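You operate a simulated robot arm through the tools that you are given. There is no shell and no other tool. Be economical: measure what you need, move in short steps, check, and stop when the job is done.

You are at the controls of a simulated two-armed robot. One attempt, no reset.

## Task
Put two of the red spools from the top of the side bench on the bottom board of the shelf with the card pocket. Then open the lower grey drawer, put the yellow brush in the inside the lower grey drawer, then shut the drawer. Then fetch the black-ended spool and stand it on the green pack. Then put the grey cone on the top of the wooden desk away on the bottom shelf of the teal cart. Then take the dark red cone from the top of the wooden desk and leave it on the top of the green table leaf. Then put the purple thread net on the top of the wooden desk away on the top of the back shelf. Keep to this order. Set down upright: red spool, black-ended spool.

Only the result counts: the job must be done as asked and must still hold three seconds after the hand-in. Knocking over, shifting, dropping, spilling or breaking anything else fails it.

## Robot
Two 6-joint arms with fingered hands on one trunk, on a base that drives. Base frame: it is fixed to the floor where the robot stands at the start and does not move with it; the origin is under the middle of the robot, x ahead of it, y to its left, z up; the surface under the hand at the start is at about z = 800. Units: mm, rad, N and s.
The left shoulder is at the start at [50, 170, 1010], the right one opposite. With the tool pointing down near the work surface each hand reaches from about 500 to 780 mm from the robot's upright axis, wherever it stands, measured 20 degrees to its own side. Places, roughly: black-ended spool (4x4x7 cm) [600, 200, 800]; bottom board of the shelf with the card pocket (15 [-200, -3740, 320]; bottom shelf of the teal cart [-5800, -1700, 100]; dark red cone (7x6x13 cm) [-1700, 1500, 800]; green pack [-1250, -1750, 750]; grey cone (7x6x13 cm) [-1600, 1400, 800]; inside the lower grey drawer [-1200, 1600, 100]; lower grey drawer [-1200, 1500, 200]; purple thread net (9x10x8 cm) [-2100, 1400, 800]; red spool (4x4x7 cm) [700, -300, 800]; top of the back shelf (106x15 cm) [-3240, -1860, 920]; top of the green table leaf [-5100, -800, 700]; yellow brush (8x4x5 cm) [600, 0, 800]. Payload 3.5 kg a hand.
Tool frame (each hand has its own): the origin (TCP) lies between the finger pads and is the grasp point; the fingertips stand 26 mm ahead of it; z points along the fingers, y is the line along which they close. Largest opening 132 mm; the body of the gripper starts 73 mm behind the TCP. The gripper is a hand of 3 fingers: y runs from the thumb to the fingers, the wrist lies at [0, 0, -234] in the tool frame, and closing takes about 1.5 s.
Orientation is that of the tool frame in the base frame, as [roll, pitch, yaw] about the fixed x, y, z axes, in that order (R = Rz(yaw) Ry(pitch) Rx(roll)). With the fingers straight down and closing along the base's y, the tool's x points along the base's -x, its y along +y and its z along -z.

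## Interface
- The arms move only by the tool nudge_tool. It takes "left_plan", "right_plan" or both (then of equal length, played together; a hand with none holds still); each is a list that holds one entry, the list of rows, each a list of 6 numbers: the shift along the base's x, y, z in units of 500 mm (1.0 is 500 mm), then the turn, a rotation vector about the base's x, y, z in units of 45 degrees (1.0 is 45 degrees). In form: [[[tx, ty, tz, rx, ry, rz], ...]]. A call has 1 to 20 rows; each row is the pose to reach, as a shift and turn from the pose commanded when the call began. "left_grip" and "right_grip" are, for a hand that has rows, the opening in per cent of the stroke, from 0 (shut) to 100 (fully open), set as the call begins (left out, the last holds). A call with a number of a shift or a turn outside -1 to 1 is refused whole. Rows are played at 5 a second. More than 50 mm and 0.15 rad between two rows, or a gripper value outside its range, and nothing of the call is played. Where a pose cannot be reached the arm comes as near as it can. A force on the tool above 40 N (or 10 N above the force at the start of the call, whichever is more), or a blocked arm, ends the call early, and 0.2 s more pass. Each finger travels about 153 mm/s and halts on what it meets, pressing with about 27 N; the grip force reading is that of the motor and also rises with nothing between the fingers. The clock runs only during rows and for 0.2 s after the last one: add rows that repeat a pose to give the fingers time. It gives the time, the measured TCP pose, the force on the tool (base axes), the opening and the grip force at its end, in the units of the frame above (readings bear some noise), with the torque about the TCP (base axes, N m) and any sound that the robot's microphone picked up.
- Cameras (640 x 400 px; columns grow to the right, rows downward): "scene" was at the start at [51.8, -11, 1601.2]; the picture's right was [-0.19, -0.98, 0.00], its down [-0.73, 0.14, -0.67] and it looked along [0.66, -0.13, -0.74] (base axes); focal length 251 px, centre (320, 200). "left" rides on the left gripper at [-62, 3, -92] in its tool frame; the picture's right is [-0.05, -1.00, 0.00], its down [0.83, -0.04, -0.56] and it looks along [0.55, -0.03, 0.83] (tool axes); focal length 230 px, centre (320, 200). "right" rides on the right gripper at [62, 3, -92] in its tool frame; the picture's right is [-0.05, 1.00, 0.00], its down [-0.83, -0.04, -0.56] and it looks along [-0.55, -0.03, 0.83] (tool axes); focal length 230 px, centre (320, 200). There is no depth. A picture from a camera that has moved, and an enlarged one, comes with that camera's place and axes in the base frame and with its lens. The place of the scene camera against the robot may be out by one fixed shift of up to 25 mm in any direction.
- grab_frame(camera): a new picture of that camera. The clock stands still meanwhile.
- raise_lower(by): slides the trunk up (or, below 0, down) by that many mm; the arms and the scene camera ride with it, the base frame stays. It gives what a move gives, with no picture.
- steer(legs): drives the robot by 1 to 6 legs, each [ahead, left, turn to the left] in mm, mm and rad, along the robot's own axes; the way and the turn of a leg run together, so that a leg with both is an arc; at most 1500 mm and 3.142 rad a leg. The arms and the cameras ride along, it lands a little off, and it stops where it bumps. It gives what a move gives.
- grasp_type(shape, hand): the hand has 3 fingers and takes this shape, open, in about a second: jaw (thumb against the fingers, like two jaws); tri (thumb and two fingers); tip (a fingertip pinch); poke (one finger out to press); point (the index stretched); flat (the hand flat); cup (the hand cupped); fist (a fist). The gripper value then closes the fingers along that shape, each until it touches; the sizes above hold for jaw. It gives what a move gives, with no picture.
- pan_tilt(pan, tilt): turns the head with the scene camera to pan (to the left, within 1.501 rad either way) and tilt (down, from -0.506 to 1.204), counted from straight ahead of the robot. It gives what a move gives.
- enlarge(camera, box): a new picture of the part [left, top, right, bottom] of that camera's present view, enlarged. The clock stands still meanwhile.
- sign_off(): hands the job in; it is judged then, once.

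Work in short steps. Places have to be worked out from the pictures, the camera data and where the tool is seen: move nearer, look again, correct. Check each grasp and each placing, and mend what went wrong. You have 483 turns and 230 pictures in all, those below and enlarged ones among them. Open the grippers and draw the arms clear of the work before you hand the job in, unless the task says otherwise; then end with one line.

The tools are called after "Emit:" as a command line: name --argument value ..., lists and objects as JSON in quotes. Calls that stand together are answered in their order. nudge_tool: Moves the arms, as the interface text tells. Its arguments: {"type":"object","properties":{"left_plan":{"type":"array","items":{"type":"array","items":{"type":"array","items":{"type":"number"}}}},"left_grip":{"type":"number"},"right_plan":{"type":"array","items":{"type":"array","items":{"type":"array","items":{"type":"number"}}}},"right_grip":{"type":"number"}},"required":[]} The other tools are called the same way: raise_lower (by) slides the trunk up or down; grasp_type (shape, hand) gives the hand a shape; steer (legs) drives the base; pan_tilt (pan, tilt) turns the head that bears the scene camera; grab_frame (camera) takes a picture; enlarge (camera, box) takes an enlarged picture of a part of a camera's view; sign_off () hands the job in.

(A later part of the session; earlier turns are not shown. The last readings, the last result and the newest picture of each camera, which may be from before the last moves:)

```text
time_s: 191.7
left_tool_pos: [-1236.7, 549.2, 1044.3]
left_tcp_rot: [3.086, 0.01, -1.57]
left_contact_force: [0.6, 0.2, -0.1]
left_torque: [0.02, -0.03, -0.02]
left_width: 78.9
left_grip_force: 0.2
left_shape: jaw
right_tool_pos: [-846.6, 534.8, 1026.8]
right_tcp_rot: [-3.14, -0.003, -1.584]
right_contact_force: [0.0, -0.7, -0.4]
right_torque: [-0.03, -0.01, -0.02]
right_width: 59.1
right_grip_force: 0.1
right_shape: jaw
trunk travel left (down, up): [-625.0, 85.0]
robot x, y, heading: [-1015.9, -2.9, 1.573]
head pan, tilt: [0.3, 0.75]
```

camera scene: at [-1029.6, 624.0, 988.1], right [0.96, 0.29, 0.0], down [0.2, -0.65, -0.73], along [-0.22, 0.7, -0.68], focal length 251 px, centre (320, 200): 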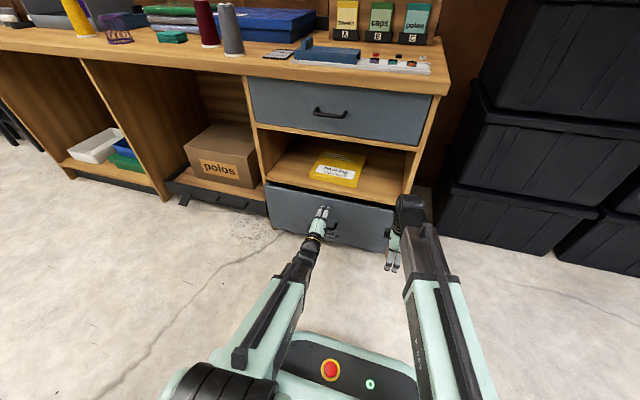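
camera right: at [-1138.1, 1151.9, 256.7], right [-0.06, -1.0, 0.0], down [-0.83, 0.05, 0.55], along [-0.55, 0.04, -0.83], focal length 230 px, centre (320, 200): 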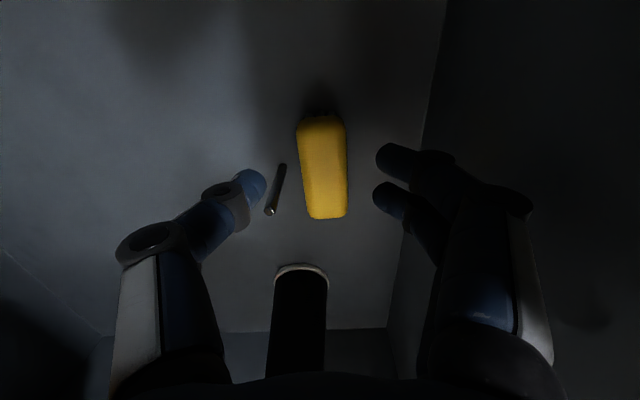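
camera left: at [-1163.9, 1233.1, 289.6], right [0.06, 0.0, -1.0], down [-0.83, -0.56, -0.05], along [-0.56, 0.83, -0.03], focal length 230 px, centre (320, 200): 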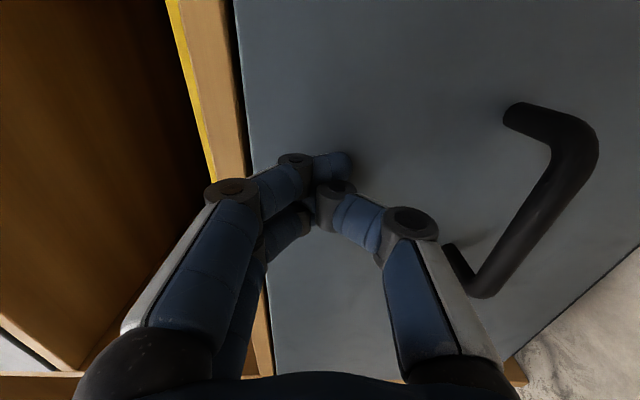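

Fix the small tilt, then turn to the bench and drive back to it for the black-ended spool (~(579,218)).

Emit:
nudge_tool --left_plan '[[[0, 0, 0.01, 0, -0.071, 0]]]'

Emit:
steer --legs '[[0, 0, -1.573], [1000, 0, 0]]'

Emit:
grab_frame --camera "left"

```text
time_s: 192.1
left_tool_pos: [-1236.6, 549.0, 1049.4]
left_tcp_rot: [-3.141, 0.01, -1.57]
left_contact_force: [0.2, -0.6, -0.2]
left_torque: [0.0, 0.03, 0.0]
left_width: 79.1
left_grip_force: 0.1
left_shape: jaw
right_tool_pos: [-847.8, 535.2, 1027.2]
right_tcp_rot: [-3.137, -0.001, -1.583]
right_contact_force: [0.7, -0.5, 0.2]
right_torque: [-0.01, 0.0, -0.01]
right_width: 59.0
right_grip_force: 0.1
right_shape: jaw
trunk travel left (down, up): [-625.0, 85.0]
robot x, y, heading: [-1015.6, -1.7, 1.573]
head pan, tilt: [0.3, 0.75]
```

```text
time_s: 201.1
left_tool_pos: [530.1, 230.4, 1048.5]
left_tcp_rot: [3.141, 0.009, -3.132]
left_contact_force: [-1.0, -0.1, -0.5]
left_torque: [0.01, 0.01, 0.03]
left_width: 79.1
left_grip_force: 0.1
left_shape: jaw
right_tool_pos: [518.6, -157.2, 1026.0]
right_tcp_rot: [-3.139, -0.002, 3.141]
right_contact_force: [1.0, -0.3, 1.1]
right_torque: [0.01, 0.01, -0.03]
right_width: 59.2
right_grip_force: 0.0
right_shape: jaw
trunk travel left (down, up): [-625.0, 85.0]
robot x, y, heading: [-19.6, 8.0, 0.011]
head pan, tilt: [0.3, 0.75]
```

```text
163 pictures are left
camera left: at [590.7, 236.3, 1142.0], right [0.06, -1.0, 0.0], down [-0.83, -0.05, 0.55], along [-0.55, -0.03, -0.84], focal length 230 px, centre (320, 200)
```

left: 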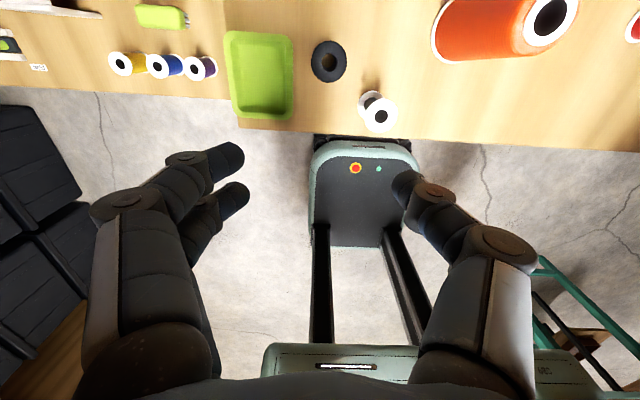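

Black-ended spool at ~(579,224), a tray at y≥269 and the white-ended spool at (531,166). Move over it, turning -105° about z.

Emit:
nudge_tool --left_plan '[[[0.02, 0, 0, 0, 0, -0.17], [0.04, 0, 0, 0, 0, -0.34], [0.06, -0.006, 0, 0, 0, -0.51], [0.08, -0.012, 0, 0, 0, -0.68], [0.098, -0.012, 0, 0, 0, -0.85], [0.098, -0.012, 0, 0, 0, -1]]]'

Emit:
nudge_tool --left_plan '[[[0, 0, 0, 0, 0, -0.17], [0, 0, 0, 0, 0, -0.34], [0, 0, 0, 0, 0, -0.51], [0, 0, 0, 0, 0, -0.68], [0, 0, 0, 0, 0, -0.85], [0, 0, 0, 0, 0, -1]]]'

Emit:
nudge_tool --left_plan '[[[0, 0, -0.06, 0, 0, -0.17], [0, 0, -0.12, 0, 0, -0.33], [0, 0, -0.2, 0, 0, -0.33]]]'

Emit:
grab_frame --camera "left"

```text
time_s: 202.5
left_tool_pos: [579.4, 223.8, 1048.2]
left_tcp_rot: [-3.141, 0.008, 2.365]
left_contact_force: [-0.1, 0.5, 0.1]
left_torque: [0.02, 0.0, -0.03]
left_width: 79.0
left_grip_force: 0.1
left_shape: jaw
right_tool_pos: [518.7, -158.0, 1027.3]
right_tcp_rot: [-3.14, -0.003, 3.141]
right_contact_force: [-0.1, -0.1, -0.7]
right_torque: [-0.01, 0.01, 0.01]
right_width: 58.9
right_grip_force: 0.1
right_shape: jaw
trunk travel left (down, up): [-625.0, 85.0]
robot x, y, heading: [-21.2, 9.8, 0.015]
head pan, tilt: [0.3, 0.75]
```

```text
time_s: 203.9
left_tool_pos: [578.4, 224.9, 1048.5]
left_tcp_rot: [-3.141, 0.009, 1.579]
left_contact_force: [0.4, -0.8, -0.1]
left_torque: [-0.05, 0.01, 0.01]
left_width: 79.3
left_grip_force: 0.0
left_shape: jaw
right_tool_pos: [518.3, -158.6, 1026.5]
right_tcp_rot: [-3.14, -0.002, 3.141]
right_contact_force: [-0.2, -0.3, -0.3]
right_torque: [-0.01, 0.0, 0.01]
right_width: 58.9
right_grip_force: 0.0
right_shape: jaw
trunk travel left (down, up): [-625.0, 85.0]
robot x, y, heading: [-18.8, 8.9, 0.009]
head pan, tilt: [0.3, 0.75]
```

```text
time_s: 204.7
left_tool_pos: [577.5, 225.0, 947.3]
left_tcp_rot: [3.14, 0.007, 1.319]
left_contact_force: [-0.2, 0.7, 0.3]
left_torque: [-0.03, -0.02, -0.01]
left_width: 79.4
left_grip_force: 0.1
left_shape: jaw
right_tool_pos: [520.8, -157.1, 1027.8]
right_tcp_rot: [-3.139, -0.002, 3.141]
right_contact_force: [-0.7, -0.1, 0.5]
right_torque: [0.02, 0.0, 0.02]
right_width: 59.1
right_grip_force: 0.0
right_shape: jaw
trunk travel left (down, up): [-625.0, 85.0]
robot x, y, heading: [-19.7, 11.8, 0.011]
head pan, tilt: [0.3, 0.75]
```

```text
162 pictures are left
camera left: at [566.4, 166.5, 1040.8], right [-0.98, 0.2, 0.0], down [0.16, 0.82, 0.55], along [0.11, 0.54, -0.84], focal length 230 px, centre (320, 200)
```

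left: 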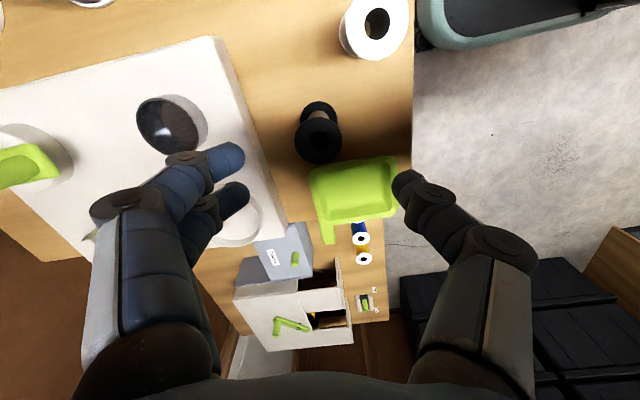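

Aligned. Narrow the opening to ~59 mm (machine plate nearby) and descend.

Emit:
nudge_tool --left_plan '[[[0.004, -0.002, 0, 0, 0, 0], [0.004, -0.002, -0.02, 0, 0, 0], [0.004, -0.002, -0.08, 0, 0, 0], [0.004, -0.002, -0.15, 0, 0, 0]]]' --left_grip 45

Emit:
grab_frame --camera "left"

```text
time_s: 205.7
left_tool_pos: [578.9, 224.3, 873.4]
left_tcp_rot: [-3.141, 0.008, 1.323]
left_contact_force: [0.5, -0.3, -0.1]
left_torque: [0.01, 0.0, 0.01]
left_width: 59.9
left_grip_force: 0.1
left_shape: jaw
right_tool_pos: [519.3, -157.7, 1027.8]
right_tcp_rot: [-3.136, -0.003, -3.14]
right_contact_force: [-0.1, 0.7, 0.2]
right_torque: [-0.03, -0.02, 0.02]
right_width: 58.8
right_grip_force: 0.1
right_shape: jaw
trunk travel left (down, up): [-625.0, 85.0]
robot x, y, heading: [-17.8, 5.1, 0.007]
head pan, tilt: [0.3, 0.75]
```

```text
161 pictures are left
camera left: at [567.9, 166.3, 966.4], right [-0.98, 0.2, 0.0], down [0.16, 0.82, 0.55], along [0.11, 0.54, -0.84], focal length 230 px, centre (320, 200)
```

left: 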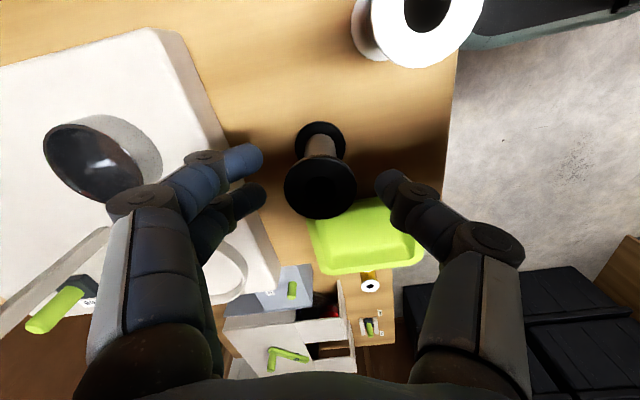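

Emit:
nudge_tool --left_plan '[[[0, 0, -0.03, 0, 0, 0], [0, 0, -0.068, 0, 0, 0]]]'

Emit:
nudge_tool --left_plan '[[[0, 0, 0, 0, 0, 0], [0, 0, 0, 0, 0, 0], [0, 0, 0, 0, 0, 0], [0, 0, 0, 0, 0, 0], [0, 0, 0, 0, 0, 0]]]' --left_grip 0

Emit:
nudge_tool --left_plan '[[[0, 0, 0.1, 0, 0, 0], [0, 0, 0.2, 0, 0, 0], [0, 0, 0.3, 0, 0, 0], [0, 0, 0.4, 0, 0, 0]]]'

Emit:
grab_frame --camera "left"

```text
time_s: 206.3
left_tool_pos: [580.6, 223.7, 840.4]
left_tcp_rot: [3.141, 0.009, 1.325]
left_contact_force: [-0.5, -0.9, -0.6]
left_torque: [-0.01, -0.01, -0.01]
left_width: 59.9
left_grip_force: 0.1
left_shape: jaw
right_tool_pos: [518.9, -158.3, 1027.1]
right_tcp_rot: [-3.137, -0.002, 3.14]
right_contact_force: [0.1, 0.5, 0.3]
right_torque: [-0.01, -0.01, -0.02]
right_width: 58.7
right_grip_force: 0.0
right_shape: jaw
trunk travel left (down, up): [-625.0, 85.0]
robot x, y, heading: [-14.5, 7.2, 0.01]
head pan, tilt: [0.3, 0.75]
```

```text
time_s: 207.5
left_tool_pos: [580.2, 224.6, 840.3]
left_tcp_rot: [-3.141, 0.008, 1.323]
left_contact_force: [0.6, 0.5, 0.3]
left_torque: [0.02, 0.02, -0.01]
left_width: 29.2
left_grip_force: 27.3
left_shape: jaw
right_tool_pos: [519.2, -156.7, 1026.9]
right_tcp_rot: [-3.139, -0.002, 3.142]
right_contact_force: [-0.5, 0.2, 0.8]
right_torque: [0.02, 0.04, 0.0]
right_width: 58.9
right_grip_force: 0.0
right_shape: jaw
trunk travel left (down, up): [-625.0, 85.0]
robot x, y, heading: [-17.0, 6.5, 0.003]
head pan, tilt: [0.3, 0.75]
```

```text
time_s: 208.5
left_tool_pos: [580.5, 225.2, 1039.8]
left_tcp_rot: [-3.141, 0.009, 1.324]
left_contact_force: [0.4, -1.2, 0.3]
left_torque: [-0.01, -0.01, -0.04]
left_width: 29.1
left_grip_force: 27.0
left_shape: jaw
right_tool_pos: [519.1, -157.9, 1027.2]
right_tcp_rot: [-3.14, 0.0, 3.141]
right_contact_force: [0.1, 0.0, 0.3]
right_torque: [0.0, -0.01, -0.02]
right_width: 58.7
right_grip_force: 0.0
right_shape: jaw
trunk travel left (down, up): [-625.0, 85.0]
robot x, y, heading: [-16.7, 8.4, 0.014]
head pan, tilt: [0.3, 0.75]
```

```text
160 pictures are left
camera left: at [569.0, 166.8, 1133.1], right [-0.98, 0.2, 0.0], down [0.16, 0.82, 0.55], along [0.11, 0.54, -0.84], focal length 230 px, centre (320, 200)
```

left: 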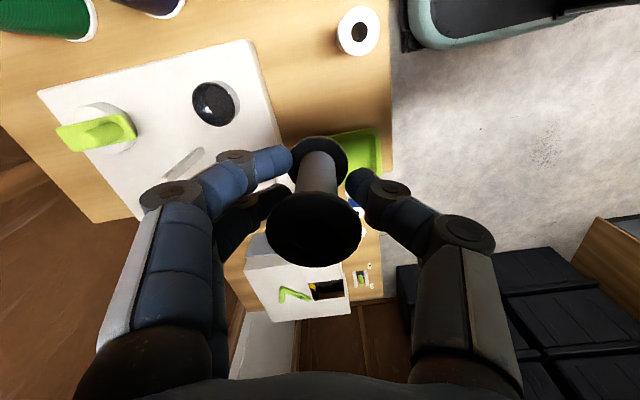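

Spool held. Back off and drive through the corridor to the far side of the wooden table (y≈-2640), then across to x≈-1200.

Emit:
nudge_tool --left_plan '[[[-0.05, 0, 0, 0, 0, 0], [-0.1, 0, 0, 0, 0, 0]]]'

Emit:
steer --legs '[[-150, 0, 0], [0, 0, -1.581], [0, 190, 0], [1400, 0, 0], [1250, 0, 0]]'

Emit:
pan_tilt --pan -1.0 --tilt 0.5

Emit:
grab_frame --camera "scene"

```text
time_s: 209.1
left_tool_pos: [530.9, 222.7, 1039.6]
left_tcp_rot: [-3.141, 0.011, 1.324]
left_contact_force: [0.2, 0.7, 0.4]
left_torque: [0.0, 0.01, 0.0]
left_width: 29.1
left_grip_force: 27.0
left_shape: jaw
right_tool_pos: [518.8, -157.5, 1027.7]
right_tcp_rot: [-3.139, -0.002, -3.141]
right_contact_force: [-0.2, -0.8, 0.4]
right_torque: [-0.02, 0.0, -0.02]
right_width: 58.8
right_grip_force: 0.2
right_shape: jaw
trunk travel left (down, up): [-625.0, 85.0]
robot x, y, heading: [-18.4, 8.2, 0.009]
head pan, tilt: [0.3, 0.75]
```

```text
time_s: 227.9
left_tool_pos: [264.9, -3173.9, 1039.0]
left_tcp_rot: [-3.142, 0.011, -0.252]
left_contact_force: [-0.4, 0.4, -0.4]
left_torque: [0.04, 0.02, 0.01]
left_width: 28.9
left_grip_force: 27.5
left_shape: jaw
right_tool_pos: [-118.1, -3161.6, 1027.2]
right_tcp_rot: [-3.139, -0.002, 1.565]
right_contact_force: [0.1, -0.3, -0.1]
right_torque: [0.05, 0.0, -0.02]
right_width: 58.7
right_grip_force: 0.0
right_shape: jaw
trunk travel left (down, up): [-625.0, 85.0]
robot x, y, heading: [51.6, -2623.4, -1.562]
head pan, tilt: [0.3, 0.75]
```

```text
time_s: 229.4
left_tool_pos: [264.6, -3175.5, 1039.9]
left_tcp_rot: [3.14, 0.009, -0.253]
left_contact_force: [-1.0, -0.3, 0.1]
left_torque: [-0.02, -0.02, -0.01]
left_width: 28.9
left_grip_force: 27.1
left_shape: jaw
right_tool_pos: [-118.3, -3161.3, 1027.5]
right_tcp_rot: [-3.139, -0.003, 1.565]
right_contact_force: [1.0, 0.2, -0.7]
right_torque: [-0.02, -0.02, 0.01]
right_width: 59.1
right_grip_force: 0.0
right_shape: jaw
trunk travel left (down, up): [-625.0, 85.0]
robot x, y, heading: [50.0, -2620.8, -1.566]
head pan, tilt: [-1.0, 0.499]
```

```text
159 pictures are left
camera scene: at [-11.3, -2629.8, 1630.1], right [-0.55, 0.84, 0.0], down [0.4, 0.26, -0.88], along [-0.74, -0.48, -0.48], focal length 251 px, centre (320, 200)
```

scene: 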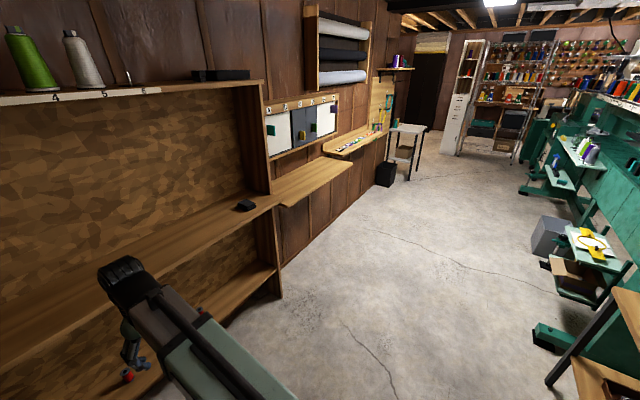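

Aisle is clear. Strafe to x≈-1200 and turn to face the wooden table.

Emit:
steer --legs '[[0, -1250, 0], [0, 0, 1.571], [0, 0, 1.571]]'

Emit:
pan_tilt --pan 0 --tilt 0.7

Emit:
grab_frame --camera "scene"

```text
time_s: 243.4
left_tool_pos: [-1422.4, -2086.9, 1038.6]
left_tcp_rot: [3.141, 0.009, 2.901]
left_contact_force: [-0.7, -1.5, 0.2]
left_torque: [0.02, -0.02, 0.01]
left_width: 28.4
left_grip_force: 26.4
left_shape: jaw
right_tool_pos: [-1039.1, -2097.2, 1026.4]
right_tcp_rot: [-3.139, -0.002, -1.563]
right_contact_force: [-0.8, -0.1, 0.4]
right_torque: [-0.02, -0.01, -0.05]
right_width: 58.6
right_grip_force: 0.1
right_shape: jaw
trunk travel left (down, up): [-625.0, 85.0]
robot x, y, heading: [-1198.7, -2633.3, 1.593]
head pan, tilt: [-1.0, 0.499]
```

```text
time_s: 244.6
left_tool_pos: [-1422.8, -2087.3, 1038.4]
left_tcp_rot: [3.142, 0.007, 2.9]
left_contact_force: [0.0, -0.2, 0.1]
left_torque: [0.01, 0.01, -0.01]
left_width: 28.5
left_grip_force: 27.1
left_shape: jaw
right_tool_pos: [-1039.2, -2096.6, 1027.1]
right_tcp_rot: [-3.138, -0.003, -1.563]
right_contact_force: [-0.8, -1.5, 0.7]
right_torque: [0.0, 0.03, 0.01]
right_width: 58.6
right_grip_force: 0.1
right_shape: jaw
trunk travel left (down, up): [-625.0, 85.0]
robot x, y, heading: [-1202.2, -2636.4, 1.589]
head pan, tilt: [0.0, 0.7]
```

```text
158 pictures are left
camera scene: at [-1187.9, -2586.9, 1612.4], right [1.0, 0.02, 0.0], down [0.01, -0.64, -0.77], along [-0.01, 0.76, -0.64], focal length 251 px, centre (320, 200)
```

scene: 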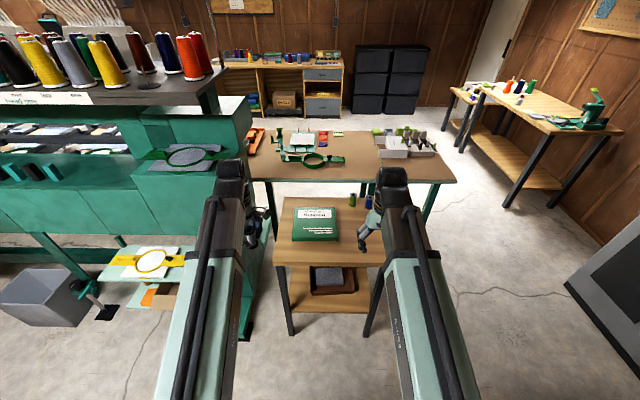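

Pack on the wooden table at ~(-1216,-1780). Approach: straighten, strafe right 130, forward 220; then look with the left camera.

Emit:
steer --legs '[[0, 0, -0.02], [0, -130, 0], [220, 0, 0]]'

Emit:
grab_frame --camera "left"

Emit:
grab_frame --camera "right"

```text
time_s: 247.6
left_tool_pos: [-1282.8, -1861.8, 1038.4]
left_tcp_rot: [-3.14, 0.008, 2.884]
left_contact_force: [0.0, 0.8, -1.2]
left_torque: [-0.05, 0.02, 0.01]
left_width: 28.3
left_grip_force: 27.1
left_shape: jaw
right_tool_pos: [-901.2, -1877.9, 1025.9]
right_tcp_rot: [-3.139, -0.002, -1.582]
right_contact_force: [0.5, 0.6, 0.1]
right_torque: [-0.05, 0.02, 0.01]
right_width: 58.5
right_grip_force: 0.1
right_shape: jaw
trunk travel left (down, up): [-625.0, 85.0]
robot x, y, heading: [-1069.7, -2415.0, 1.569]
head pan, tilt: [0.0, 0.7]
```

```text
157 pictures are left
camera left: at [-1223.4, -1872.4, 1131.8], right [-0.21, -0.98, 0.0], down [-0.82, 0.17, 0.55], along [-0.54, 0.11, -0.84], focal length 230 px, centre (320, 200)
```

left: 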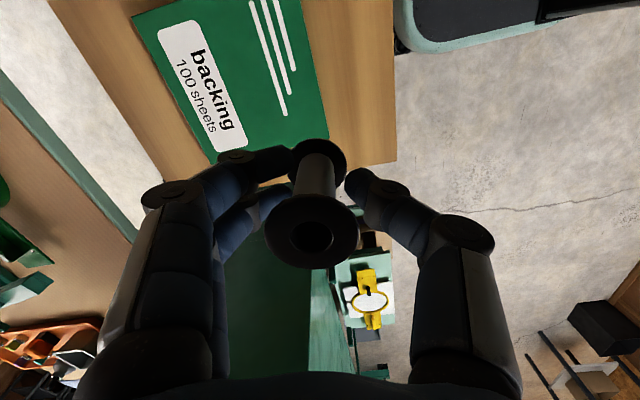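

```text
156 pictures are left
camera right: at [-905.5, -1939.5, 1118.7], right [-1.0, 0.06, 0.0], down [0.05, 0.83, 0.55], along [0.04, 0.55, -0.83], focal length 230 px, centre (320, 200)
```

right: 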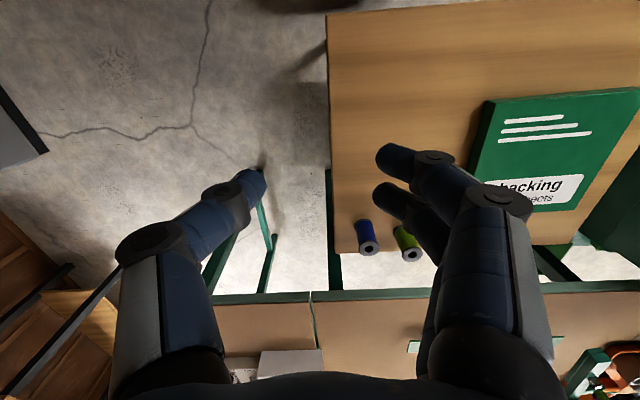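

Pack spans x -1340…-1140, y -1862…-1664; centre ≈(-1240,-1762). Move the spool over it and descend to just above.

Emit:
nudge_tool --left_plan '[[[0.04, 0.08, 0, 0, 0, 0], [0.08, 0.15, -0.04, 0, 0, 0], [0.086, 0.194, -0.1, 0, 0, 0], [0.086, 0.194, -0.18, 0, 0, 0], [0.086, 0.194, -0.26, 0, 0, 0], [0.086, 0.194, -0.34, 0, 0, 0], [0.086, 0.194, -0.38, 0, 0, 0]]]'

Emit:
grab_frame --camera "left"

```text
time_s: 249.2
left_tool_pos: [-1240.3, -1765.7, 848.5]
left_tcp_rot: [3.141, 0.009, 2.884]
left_contact_force: [-0.1, 1.2, 0.7]
left_torque: [0.0, -0.01, -0.03]
left_width: 28.4
left_grip_force: 26.8
left_shape: jaw
right_tool_pos: [-900.4, -1878.3, 1026.7]
right_tcp_rot: [-3.138, 0.0, -1.581]
right_contact_force: [0.0, -0.2, 0.1]
right_torque: [0.03, -0.02, -0.01]
right_width: 58.9
right_grip_force: 0.0
right_shape: jaw
trunk travel left (down, up): [-625.0, 85.0]
robot x, y, heading: [-1071.1, -2413.7, 1.571]
head pan, tilt: [0.0, 0.7]
```

```text
155 pictures are left
camera left: at [-1181.0, -1776.5, 942.1], right [-0.21, -0.98, 0.0], down [-0.82, 0.17, 0.55], along [-0.54, 0.11, -0.84], focal length 230 px, centre (320, 200)
```

left: 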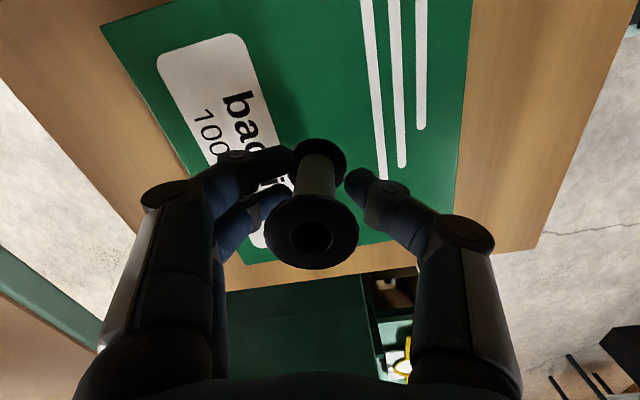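

Emit:
nudge_tool --left_plan '[[[0, 0, -0.03, 0, 0, 0], [0, 0, -0.044, 0, 0, 0]]]'

Emit:
nudge_tool --left_plan '[[[0, 0, -0.005, 0, 0, 0], [0, 0, -0.008, 0, 0, 0]]]'

Emit:
nudge_tool --left_plan '[[[0, 0, -0.004, 0, 0, 0], [0, 0, -0.008, 0, 0, 0]]]'

```text
time_s: 249.8
left_tool_pos: [-1241.2, -1765.9, 828.0]
left_tcp_rot: [3.141, 0.007, 2.884]
left_contact_force: [-0.4, 0.4, 0.0]
left_torque: [0.01, 0.03, -0.01]
left_width: 28.2
left_grip_force: 26.4
left_shape: jaw
right_tool_pos: [-901.6, -1876.8, 1027.2]
right_tcp_rot: [-3.138, -0.001, -1.581]
right_contact_force: [0.4, -0.4, 0.1]
right_torque: [-0.01, 0.01, -0.01]
right_width: 59.0
right_grip_force: 0.1
right_shape: jaw
trunk travel left (down, up): [-625.0, 85.0]
robot x, y, heading: [-1070.3, -2413.4, 1.571]
head pan, tilt: [0.0, 0.7]
```

```text
time_s: 250.4
left_tool_pos: [-1238.5, -1765.8, 823.7]
left_tcp_rot: [3.14, 0.009, 2.882]
left_contact_force: [0.4, -0.3, 2.4]
left_torque: [0.01, -0.05, -0.01]
left_width: 28.5
left_grip_force: 26.7
left_shape: jaw
right_tool_pos: [-900.5, -1878.7, 1026.5]
right_tcp_rot: [-3.14, -0.001, -1.581]
right_contact_force: [0.0, -0.1, 0.6]
right_torque: [-0.01, 0.0, 0.0]
right_width: 58.8
right_grip_force: 0.0
right_shape: jaw
trunk travel left (down, up): [-625.0, 85.0]
robot x, y, heading: [-1072.7, -2413.9, 1.568]
head pan, tilt: [0.0, 0.7]
```

```text
time_s: 251.0
left_tool_pos: [-1239.5, -1764.7, 821.3]
left_tcp_rot: [3.138, 0.007, 2.885]
left_contact_force: [0.2, -1.6, 22.6]
left_torque: [0.09, -0.01, -0.02]
left_width: 28.9
left_grip_force: 27.4
left_shape: jaw
right_tool_pos: [-900.0, -1879.2, 1028.2]
right_tcp_rot: [-3.139, 0.0, -1.581]
right_contact_force: [0.4, -0.5, 0.1]
right_torque: [0.04, -0.02, 0.0]
right_width: 58.9
right_grip_force: 0.1
right_shape: jaw
trunk travel left (down, up): [-625.0, 85.0]
robot x, y, heading: [-1068.7, -2412.0, 1.573]
head pan, tilt: [0.0, 0.7]
```

Contact (22 N). Ease up 2 mm, release, rise and look.

Emit:
nudge_tool --left_plan '[[[0, 0, 0.005, 0, 0, 0]]]'

Emit:
nudge_tool --left_plan '[[[0, 0, 0, 0, 0, 0], [0, 0, 0, 0, 0, 0], [0, 0, 0, 0, 0, 0], [0, 0, 0, 0, 0, 0]]]' --left_grip 60

Emit:
nudge_tool --left_plan '[[[0, 0, 0.06, 0, 0, 0], [0, 0, 0.12, 0, 0, 0], [0, 0, 0.2, 0, 0, 0], [0, 0, 0.28, 0, 0, 0], [0, 0, 0.36, 0, 0, 0], [0, -0.06, 0.4, 0, 0, 0]]]'

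Emit:
grab_frame --camera "left"

```text
time_s: 251.4
left_tool_pos: [-1240.9, -1765.7, 821.4]
left_tcp_rot: [3.139, 0.007, 2.883]
left_contact_force: [0.3, 2.5, 15.2]
left_torque: [0.18, -0.04, 0.0]
left_width: 29.1
left_grip_force: 27.1
left_shape: jaw
right_tool_pos: [-899.8, -1879.3, 1028.7]
right_tcp_rot: [-3.141, 0.002, -1.58]
right_contact_force: [0.5, 0.3, 0.5]
right_torque: [0.03, 0.01, -0.02]
right_width: 58.8
right_grip_force: 0.1
right_shape: jaw
trunk travel left (down, up): [-625.0, 85.0]
robot x, y, heading: [-1071.0, -2410.5, 1.569]
head pan, tilt: [0.0, 0.7]
```

```text
time_s: 252.4
left_tool_pos: [-1241.0, -1765.5, 820.3]
left_tcp_rot: [-3.141, 0.009, 2.882]
left_contact_force: [-0.1, -0.2, 0.1]
left_torque: [0.0, -0.02, 0.01]
left_width: 78.9
left_grip_force: 0.0
left_shape: jaw
right_tool_pos: [-900.2, -1877.5, 1026.6]
right_tcp_rot: [-3.138, -0.002, -1.583]
right_contact_force: [-0.4, -0.6, 0.4]
right_torque: [0.04, -0.02, 0.02]
right_width: 58.9
right_grip_force: 0.0
right_shape: jaw
trunk travel left (down, up): [-625.0, 85.0]
robot x, y, heading: [-1072.8, -2414.4, 1.577]
head pan, tilt: [0.0, 0.7]
```

```text
time_s: 253.8
left_tool_pos: [-1239.5, -1796.1, 1021.6]
left_tcp_rot: [3.141, 0.01, 2.883]
left_contact_force: [-0.1, 0.0, 0.1]
left_torque: [-0.06, 0.01, 0.02]
left_width: 79.3
left_grip_force: 0.1
left_shape: jaw
right_tool_pos: [-900.5, -1879.0, 1027.3]
right_tcp_rot: [-3.138, 0.0, -1.582]
right_contact_force: [0.5, 0.0, -0.7]
right_torque: [0.01, 0.0, 0.03]
right_width: 58.8
right_grip_force: 0.1
right_shape: jaw
trunk travel left (down, up): [-625.0, 85.0]
robot x, y, heading: [-1075.4, -2415.7, 1.574]
head pan, tilt: [0.0, 0.7]
```

```text
154 pictures are left
camera left: at [-1180.1, -1807.5, 1115.9], right [-0.21, -0.98, 0.0], down [-0.82, 0.17, 0.55], along [-0.54, 0.11, -0.84], focal length 230 px, centre (320, 200)
```

left: 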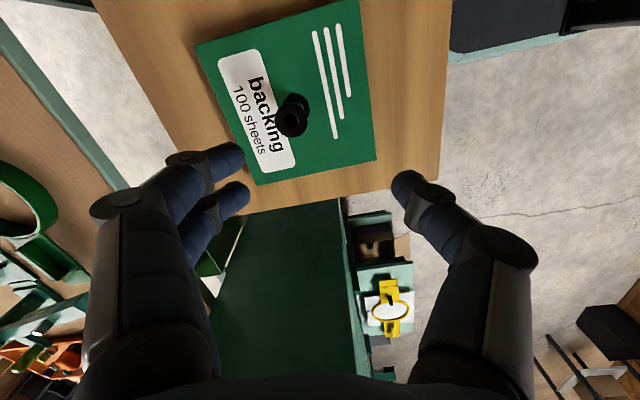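

Emit:
enlarge --camera "left" --box '[230, 60, 360, 160]'

```text
4.00 times, centred on (295, 110) of left
camera zoom: at [-1180.1, -1807.5, 1115.9], right [-0.21, -0.98, 0.0], down [-0.82, 0.17, 0.55], along [-0.54, 0.11, -0.84], focal length 920 px, centre (420, 560)
```

zoom: 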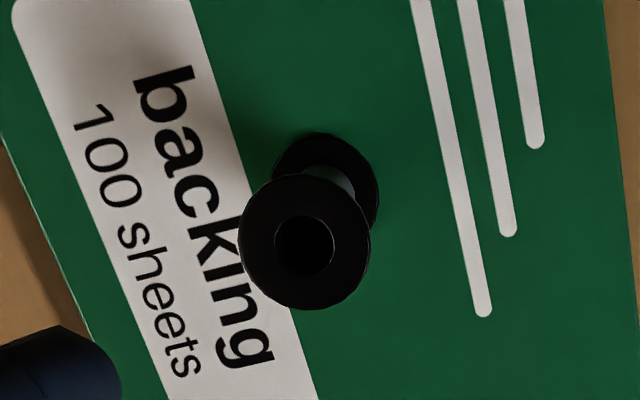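

The black-ended spool stands on the pack. Next I turn toward -x along the aisle to scout the cart, table leaf and back shelf.

Emit:
steer --legs '[[-300, 0, 0], [0, 0, 1.571]]'

Emit:
pan_tilt --pan 0 --tilt 0.2

Emit:
grab_frame --camera "scene"

```text
time_s: 259.6
left_tool_pos: [-1692.7, -2885.0, 1022.3]
left_tcp_rot: [3.139, 0.01, -1.83]
left_contact_force: [-0.5, 0.5, 1.1]
left_torque: [-0.01, 0.0, 0.0]
left_width: 79.0
left_grip_force: 0.0
left_shape: jaw
right_tool_pos: [-1608.8, -2548.1, 1026.5]
right_tcp_rot: [-3.138, -0.002, -0.008]
right_contact_force: [-1.1, 0.0, -0.6]
right_torque: [0.05, 0.02, -0.01]
right_width: 58.9
right_grip_force: 0.1
right_shape: jaw
trunk travel left (down, up): [-625.0, 85.0]
robot x, y, heading: [-1074.7, -2718.5, -3.144]
head pan, tilt: [0.0, 0.7]
```

```text
time_s: 260.6
left_tool_pos: [-1691.9, -2885.6, 1022.7]
left_tcp_rot: [-3.141, 0.009, -1.83]
left_contact_force: [0.0, -0.5, -0.1]
left_torque: [0.02, -0.01, 0.01]
left_width: 79.1
left_grip_force: 0.0
left_shape: jaw
right_tool_pos: [-1609.7, -2546.3, 1027.0]
right_tcp_rot: [-3.14, 0.0, -0.012]
right_contact_force: [0.4, -0.3, 0.6]
right_torque: [0.02, 0.05, 0.0]
right_width: 59.0
right_grip_force: 0.0
right_shape: jaw
trunk travel left (down, up): [-625.0, 85.0]
robot x, y, heading: [-1073.1, -2718.8, -3.142]
head pan, tilt: [0.0, 0.201]
```

```text
152 pictures are left
camera scene: at [-1111.6, -2714.3, 1657.7], right [0.0, 1.0, 0.0], down [0.2, 0.0, -0.98], along [-0.98, 0.0, -0.2], focal length 251 px, centre (320, 200)
```

scene: 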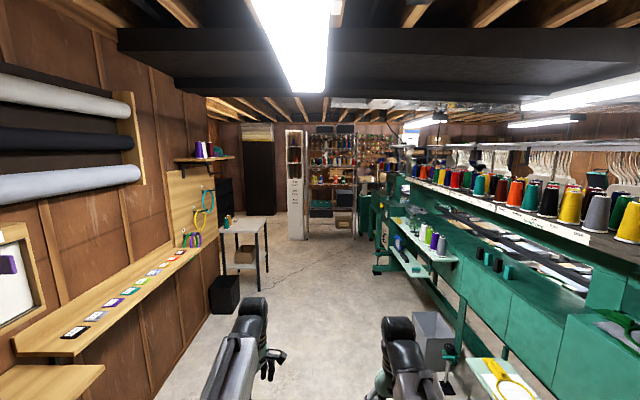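

Emit:
enlarge --camera "scene" --box '[240, 110, 480, 270]'

```text
2.50 times, centred on (360, 190) of scene
camera zoom: at [-1111.6, -2714.3, 1657.7], right [0.0, 1.0, 0.0], down [0.2, 0.0, -0.98], along [-0.98, 0.0, -0.2], focal length 627 px, centre (220, 225)
```

zoom: 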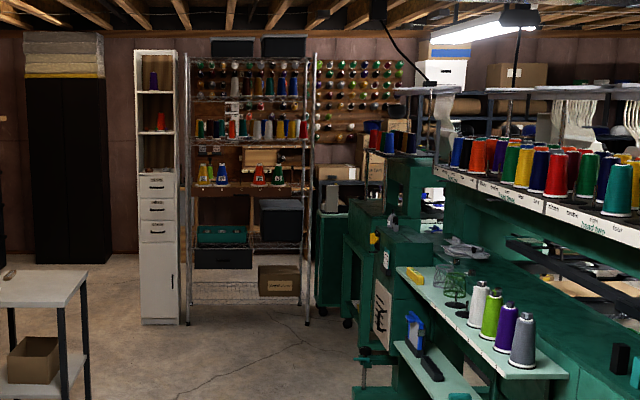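

Machine's back shelf with cones at z 920 is on the right; cart beyond the rack. Now go back for the grey cone: through the corridor, facing +y, then to the desk.

Emit:
steer --legs '[[-1095, 0, 0], [0, 0, -1.571], [1400, 0, 0], [1300, 0, 0], [0, 1400, 0]]'

Emit:
pan_tilt --pan 0.2 --tilt 0.5

Emit:
grab_frame --camera "scene"

```text
time_s: 289.3
left_tool_pos: [-1533.4, 593.4, 1021.6]
left_tcp_rot: [-3.14, 0.008, 2.899]
left_contact_force: [0.0, -0.4, -0.3]
left_torque: [-0.02, 0.06, 0.01]
left_width: 78.8
left_grip_force: 0.0
left_shape: jaw
right_tool_pos: [-1192.3, 516.0, 1027.4]
right_tcp_rot: [-3.139, -0.003, -1.564]
right_contact_force: [0.1, -0.6, 0.0]
right_torque: [0.02, 0.01, 0.01]
right_width: 58.8
right_grip_force: 0.1
right_shape: jaw
trunk travel left (down, up): [-625.0, 85.0]
robot x, y, heading: [-1355.7, -19.5, 1.585]
head pan, tilt: [0.0, 0.201]
```

```text
time_s: 290.1
left_tool_pos: [-1531.3, 593.7, 1021.9]
left_tcp_rot: [3.141, 0.01, 2.901]
left_contact_force: [-0.3, 1.0, -0.3]
left_torque: [0.03, -0.03, -0.01]
left_width: 78.7
left_grip_force: 0.0
left_shape: jaw
right_tool_pos: [-1191.6, 514.7, 1026.5]
right_tcp_rot: [-3.139, -0.002, -1.565]
right_contact_force: [0.9, -0.4, 0.0]
right_torque: [-0.02, -0.01, -0.01]
right_width: 59.0
right_grip_force: 0.1
right_shape: jaw
trunk travel left (down, up): [-625.0, 85.0]
robot x, y, heading: [-1355.6, -24.1, 1.588]
head pan, tilt: [0.201, 0.499]
```

```text
150 pictures are left
camera scene: at [-1359.5, 29.3, 1630.1], right [0.98, 0.22, 0.0], down [0.1, -0.47, -0.88], along [-0.19, 0.86, -0.48], focal length 251 px, centre (320, 200)
```

scene: 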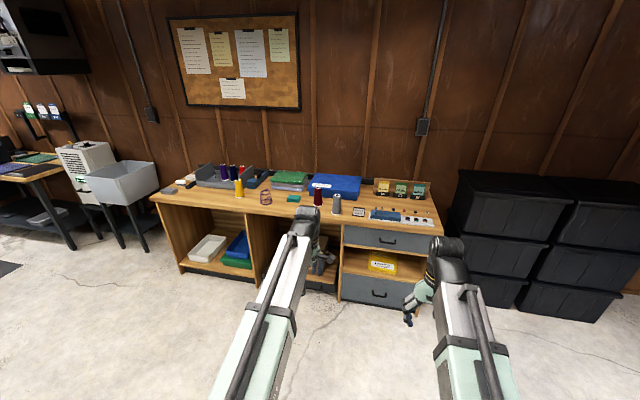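

Turn the left hand back to neutral yaw, then pitch it to point forward (camera on top) for a side grasp of the grey cone.

Emit:
nudge_tool --left_plan '[[[0, -0.03, 0, 0, 0, 0.17], [0, -0.06, 0, 0, 0, 0.34], [0, -0.09, 0, 0, 0, 0.51], [0, -0.12, 0, 0, 0, 0.68], [0, -0.15, 0, 0, 0, 0.85], [0, -0.18, 0, 0, 0, 1]]]'

Emit:
nudge_tool --left_plan '[[[0, 0, 0, 0, 0, 0.17], [0, 0, 0, 0, 0, 0.34], [0, 0, 0, 0, 0, 0.51], [0, 0, 0, 0, 0, 0.68], [0, 0, 0, 0, 0, 0.85], [0, 0, 0, 0, 0, 1]]]'

Emit:
nudge_tool --left_plan '[[[0, 0, 0, 0, 0, 0.17], [0, 0, 0, 0, 0, 0.333]]]'

Emit:
nudge_tool --left_plan '[[[0, 0.05, 0, 0.17, 0, 0], [0, 0.1, 0, 0.34, 0, 0], [0, 0.15, 0, 0.51, 0, 0], [0, 0.2, 0, 0.68, 0, 0], [0, 0.25, 0, 0.85, 0, 0], [0, 0.27, 0, 1, 0, 0]]]'

Emit:
nudge_tool --left_plan '[[[0, 0.02, -0.04, 0.17, 0, 0], [0, 0.04, -0.08, 0.34, 0, 0], [0, 0.06, -0.12, 0.51, 0, 0], [0, 0.08, -0.16, 0.68, 0, 0], [0, 0.08, -0.2, 0.85, 0, 0], [0, 0.08, -0.24, 1, 0, 0]]]'

```text
time_s: 291.5
left_tool_pos: [-1532.9, 501.8, 1021.8]
left_tcp_rot: [-3.141, 0.009, -2.598]
left_contact_force: [1.1, 0.4, -0.1]
left_torque: [0.02, 0.0, 0.02]
left_width: 79.0
left_grip_force: 0.1
left_shape: jaw
right_tool_pos: [-1191.9, 515.4, 1026.0]
right_tcp_rot: [-3.138, -0.002, -1.565]
right_contact_force: [0.0, 0.4, -0.3]
right_torque: [0.02, -0.01, 0.01]
right_width: 58.9
right_grip_force: 0.0
right_shape: jaw
trunk travel left (down, up): [-625.0, 85.0]
robot x, y, heading: [-1356.5, -21.7, 1.587]
head pan, tilt: [0.201, 0.499]
```

```text
time_s: 292.9
left_tool_pos: [-1531.8, 503.1, 1020.5]
left_tcp_rot: [3.141, 0.009, -1.812]
left_contact_force: [0.2, -0.2, 0.8]
left_torque: [0.01, -0.02, 0.01]
left_width: 78.8
left_grip_force: 0.1
left_shape: jaw
right_tool_pos: [-1192.5, 515.9, 1026.8]
right_tcp_rot: [-3.136, -0.001, -1.564]
right_contact_force: [-0.3, -0.4, -0.9]
right_torque: [0.01, -0.02, -0.02]
right_width: 58.8
right_grip_force: 0.0
right_shape: jaw
trunk travel left (down, up): [-625.0, 85.0]
robot x, y, heading: [-1356.5, -25.0, 1.586]
head pan, tilt: [0.201, 0.499]
```

```text
time_s: 293.5
left_tool_pos: [-1531.9, 503.3, 1021.8]
left_tcp_rot: [-3.141, 0.009, -1.552]
left_contact_force: [0.2, -0.9, -0.3]
left_torque: [0.0, 0.02, 0.0]
left_width: 78.9
left_grip_force: 0.1
left_shape: jaw
right_tool_pos: [-1192.6, 515.7, 1028.0]
right_tcp_rot: [-3.138, -0.001, -1.567]
right_contact_force: [0.2, -0.8, 0.9]
right_torque: [0.02, 0.0, -0.01]
right_width: 58.6
right_grip_force: 0.1
right_shape: jaw
trunk travel left (down, up): [-625.0, 85.0]
robot x, y, heading: [-1349.9, -23.0, 1.584]
head pan, tilt: [0.201, 0.499]
```

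```text
time_s: 294.9
left_tool_pos: [-1532.2, 637.9, 1022.2]
left_tcp_rot: [-3.124, 0.795, -1.544]
left_contact_force: [-0.5, -0.6, -0.3]
left_torque: [-0.03, -0.01, 0.01]
left_width: 79.2
left_grip_force: 0.1
left_shape: jaw
right_tool_pos: [-1191.1, 515.3, 1026.5]
right_tcp_rot: [-3.138, -0.004, -1.565]
right_contact_force: [-0.2, -0.3, -0.8]
right_torque: [0.01, 0.0, -0.03]
right_width: 59.0
right_grip_force: 0.1
right_shape: jaw
trunk travel left (down, up): [-625.0, 85.0]
robot x, y, heading: [-1354.3, -21.7, 1.587]
head pan, tilt: [0.201, 0.499]
```

```text
time_s: 296.3
left_tool_pos: [-1532.3, 678.3, 900.9]
left_tcp_rot: [-1.114, 1.55, 0.457]
left_contact_force: [-0.1, -0.5, -0.8]
left_torque: [0.0, 0.01, 0.02]
left_width: 79.1
left_grip_force: 0.0
left_shape: jaw
left hand out of reach, approached as far as the arm can: row 4
right_tool_pos: [-1191.3, 515.6, 1026.9]
right_tcp_rot: [-3.138, -0.003, -1.566]
right_contact_force: [0.3, -0.7, -0.4]
right_torque: [-0.01, -0.02, -0.02]
right_width: 58.7
right_grip_force: 0.1
right_shape: jaw
trunk travel left (down, up): [-625.0, 85.0]
robot x, y, heading: [-1353.3, -21.5, 1.585]
head pan, tilt: [0.201, 0.499]
```

Emit:
steer --legs '[[0, 0, -0.015], [480, 0, 0]]'

Emit:
grab_frame --camera "left"

Emit:
grab_frame --camera "right"

```text
time_s: 299.5
left_tool_pos: [-1522.1, 1163.7, 901.6]
left_tcp_rot: [-1.171, 1.552, 0.385]
left_contact_force: [-0.4, 0.5, 0.1]
left_torque: [-0.01, 0.0, 0.01]
left_width: 79.2
left_grip_force: 0.0
left_shape: jaw
right_tool_pos: [-1183.7, 997.1, 1026.9]
right_tcp_rot: [-3.138, -0.003, -1.581]
right_contact_force: [0.9, 0.6, -0.1]
right_torque: [-0.04, 0.02, -0.01]
right_width: 58.9
right_grip_force: 0.1
right_shape: jaw
trunk travel left (down, up): [-625.0, 85.0]
robot x, y, heading: [-1353.1, 455.6, 1.572]
head pan, tilt: [0.201, 0.499]
```

```text
149 pictures are left
camera left: at [-1527.3, 1072.9, 963.1], right [1.0, -0.02, 0.07], down [0.05, -0.55, -0.83], along [0.05, 0.84, -0.55], focal length 230 px, centre (320, 200)
```

left: 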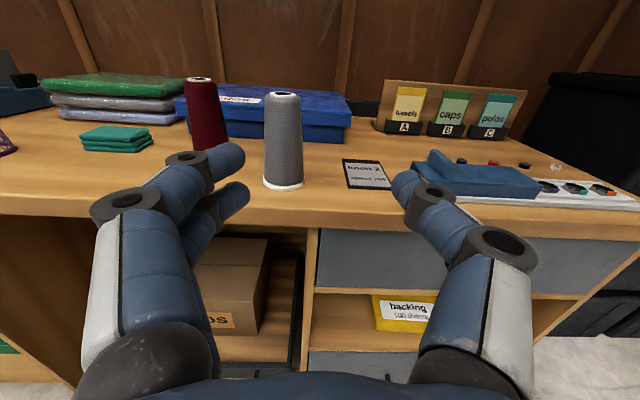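

```text
148 pictures are left
camera right: at [-1188.6, 934.3, 1118.9], right [-1.0, 0.06, 0.0], down [0.05, 0.83, 0.55], along [0.04, 0.55, -0.83], focal length 230 px, centre (320, 200)
```

right: 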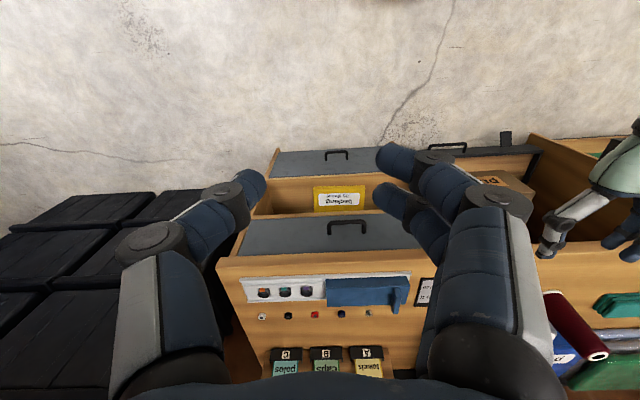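

Grey cone axis at ~(-1564,1361). Align x and height, then drive forward 140.

Emit:
nudge_tool --left_plan '[[[-0.04, 0, -0.04, 0, 0, 0], [-0.084, 0, -0.074, 0, 0, 0]]]'

Emit:
steer --legs '[[130, 0, 0]]'

Emit:
grab_frame --camera "left"

```text
time_s: 300.1
left_tool_pos: [-1564.8, 1164.4, 865.0]
left_tcp_rot: [-1.164, 1.55, 0.392]
left_contact_force: [-0.2, -0.3, -0.1]
left_torque: [0.04, 0.01, 0.01]
left_width: 78.9
left_grip_force: 0.1
left_shape: jaw
right_tool_pos: [-1183.7, 995.6, 1026.9]
right_tcp_rot: [-3.137, -0.002, -1.582]
right_contact_force: [0.4, -0.6, -0.8]
right_torque: [-0.02, 0.01, 0.01]
right_width: 58.9
right_grip_force: 0.0
right_shape: jaw
trunk travel left (down, up): [-625.0, 85.0]
robot x, y, heading: [-1353.9, 460.8, 1.57]
head pan, tilt: [0.201, 0.499]
```

```text
time_s: 301.4
left_tool_pos: [-1562.6, 1294.6, 863.6]
left_tcp_rot: [-1.21, 1.552, 0.345]
left_contact_force: [0.3, -0.3, -0.4]
left_torque: [0.06, 0.02, 0.02]
left_width: 78.8
left_grip_force: 0.1
left_shape: jaw
right_tool_pos: [-1182.9, 1128.0, 1027.2]
right_tcp_rot: [-3.138, -0.002, -1.581]
right_contact_force: [0.0, -0.3, -0.5]
right_torque: [-0.01, -0.02, -0.02]
right_width: 58.9
right_grip_force: 0.1
right_shape: jaw
trunk travel left (down, up): [-625.0, 85.0]
robot x, y, heading: [-1355.4, 586.1, 1.574]
head pan, tilt: [0.201, 0.499]
```

```text
147 pictures are left
camera left: at [-1569.5, 1204.2, 925.1], right [1.0, -0.02, 0.07], down [0.05, -0.55, -0.83], along [0.05, 0.83, -0.55], focal length 230 px, centre (320, 200)
```

left: 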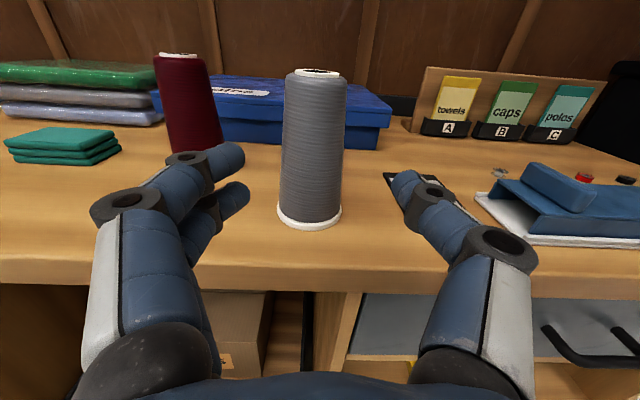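

Cone base at (-1568,1368). Advance the arm 72 mm and close.

Emit:
nudge_tool --left_plan '[[[-0.011, 0.04, 0, 0, 0, 0], [-0.011, 0.09, 0, 0, 0, 0], [-0.011, 0.142, 0, 0, 0, 0]]]'

Emit:
nudge_tool --left_plan '[[[0, 0, 0, 0, 0, 0], [0, 0, 0, 0, 0, 0], [0, 0, 0, 0, 0, 0], [0, 0, 0, 0, 0, 0], [0, 0, 0, 0, 0, 0], [0, 0, 0, 0, 0, 0]]]' --left_grip 0

Emit:
nudge_tool --left_plan '[[[0, 0, 0.04, 0, 0, 0], [0, 0, 0.1, 0, 0, 0]]]'

Emit:
grab_frame --camera "left"

```text
time_s: 302.2
left_tool_pos: [-1568.8, 1365.5, 864.8]
left_tcp_rot: [-1.183, 1.551, 0.373]
left_contact_force: [0.8, 0.2, 0.4]
left_torque: [-0.01, -0.01, 0.0]
left_width: 79.1
left_grip_force: 0.1
left_shape: jaw
right_tool_pos: [-1183.4, 1127.1, 1026.3]
right_tcp_rot: [-3.137, 0.001, -1.582]
right_contact_force: [0.4, -0.7, -0.3]
right_torque: [-0.01, 0.03, -0.01]
right_width: 59.0
right_grip_force: 0.0
right_shape: jaw
trunk travel left (down, up): [-625.0, 85.0]
robot x, y, heading: [-1356.6, 590.5, 1.572]
head pan, tilt: [0.201, 0.499]
```

```text
time_s: 303.6
left_tool_pos: [-1568.9, 1365.1, 865.8]
left_tcp_rot: [-1.133, 1.55, 0.422]
left_contact_force: [0.1, 0.0, 0.5]
left_torque: [0.03, 0.02, -0.05]
left_width: 27.7
left_grip_force: 27.3
left_shape: jaw
right_tool_pos: [-1183.7, 1125.6, 1027.3]
right_tcp_rot: [-3.138, -0.002, -1.581]
right_contact_force: [0.7, 0.0, 0.0]
right_torque: [-0.02, -0.03, -0.02]
right_width: 59.1
right_grip_force: 0.1
right_shape: jaw
trunk travel left (down, up): [-625.0, 85.0]
robot x, y, heading: [-1357.1, 589.4, 1.569]
head pan, tilt: [0.201, 0.499]
```

```text
time_s: 304.2
left_tool_pos: [-1570.5, 1365.0, 914.1]
left_tcp_rot: [-1.168, 1.55, 0.389]
left_contact_force: [0.3, -0.9, -1.0]
left_torque: [-0.06, -0.02, -0.02]
left_width: 27.6
left_grip_force: 27.0
left_shape: jaw
right_tool_pos: [-1183.1, 1125.9, 1027.5]
right_tcp_rot: [-3.139, -0.002, -1.582]
right_contact_force: [0.5, 0.0, 0.4]
right_torque: [0.02, 0.01, 0.01]
right_width: 58.9
right_grip_force: 0.0
right_shape: jaw
trunk travel left (down, up): [-625.0, 85.0]
robot x, y, heading: [-1358.7, 591.4, 1.576]
head pan, tilt: [0.201, 0.499]
```

```text
146 pictures are left
camera left: at [-1575.4, 1273.9, 976.2], right [1.0, -0.02, 0.07], down [0.05, -0.55, -0.83], along [0.05, 0.84, -0.55], focal length 230 px, centre (320, 200)
```

left: 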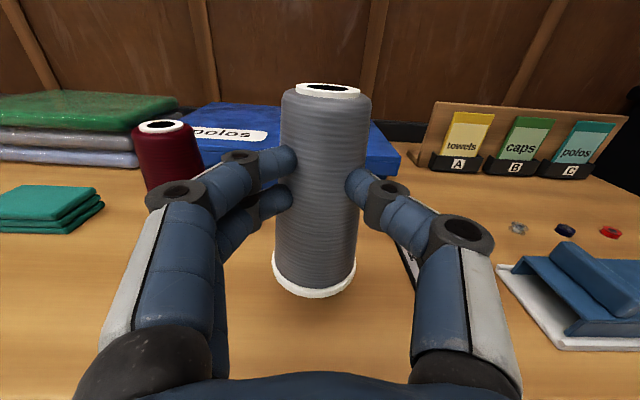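

Grey cone held. Back off to y≈0 and look along -x for a shorter route.

Emit:
steer --legs '[[-450, 0, 0]]'

Emit:
pan_tilt --pan 1.5 --tilt 0.3

Emit:
grab_frame --camera "scene"

```text
time_s: 306.9
left_tool_pos: [-1568.8, 918.3, 915.0]
left_tcp_rot: [-1.121, 1.549, 0.432]
left_contact_force: [-0.5, 0.7, -1.2]
left_torque: [-0.04, -0.01, 0.01]
left_width: 27.5
left_grip_force: 27.2
left_shape: jaw
right_tool_pos: [-1182.5, 679.3, 1027.0]
right_tcp_rot: [-3.14, 0.0, -1.584]
right_contact_force: [0.3, 0.6, 0.1]
right_torque: [0.0, -0.03, 0.0]
right_width: 59.0
right_grip_force: 0.1
right_shape: jaw
trunk travel left (down, up): [-625.0, 85.0]
robot x, y, heading: [-1356.8, 141.0, 1.567]
head pan, tilt: [0.201, 0.499]
```

```text
time_s: 308.3
left_tool_pos: [-1568.1, 919.4, 913.2]
left_tcp_rot: [-1.154, 1.55, 0.401]
left_contact_force: [0.4, 0.3, -1.7]
left_torque: [-0.08, 0.0, 0.01]
left_width: 27.8
left_grip_force: 26.3
left_shape: jaw
right_tool_pos: [-1183.0, 678.3, 1026.7]
right_tcp_rot: [-3.138, -0.002, -1.586]
right_contact_force: [0.4, 0.6, -0.4]
right_torque: [0.01, 0.0, 0.0]
right_width: 58.9
right_grip_force: 0.0
right_shape: jaw
trunk travel left (down, up): [-625.0, 85.0]
robot x, y, heading: [-1357.1, 140.9, 1.567]
head pan, tilt: [1.499, 0.3]
```

```text
145 pictures are left
camera scene: at [-1434.9, 114.1, 1648.5], right [0.07, 1.0, 0.0], down [0.29, -0.02, -0.96], along [-0.95, 0.07, -0.3], focal length 251 px, centre (320, 200)
```

scene: 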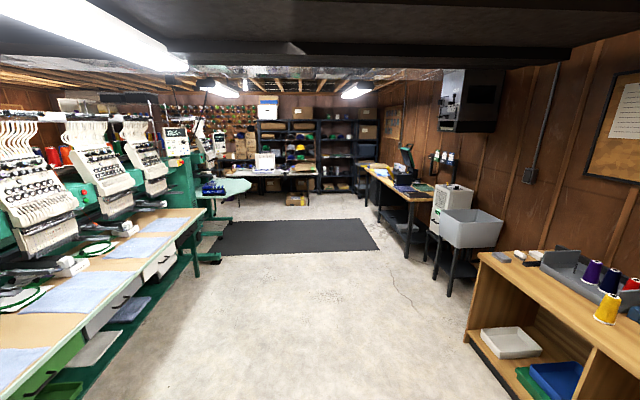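

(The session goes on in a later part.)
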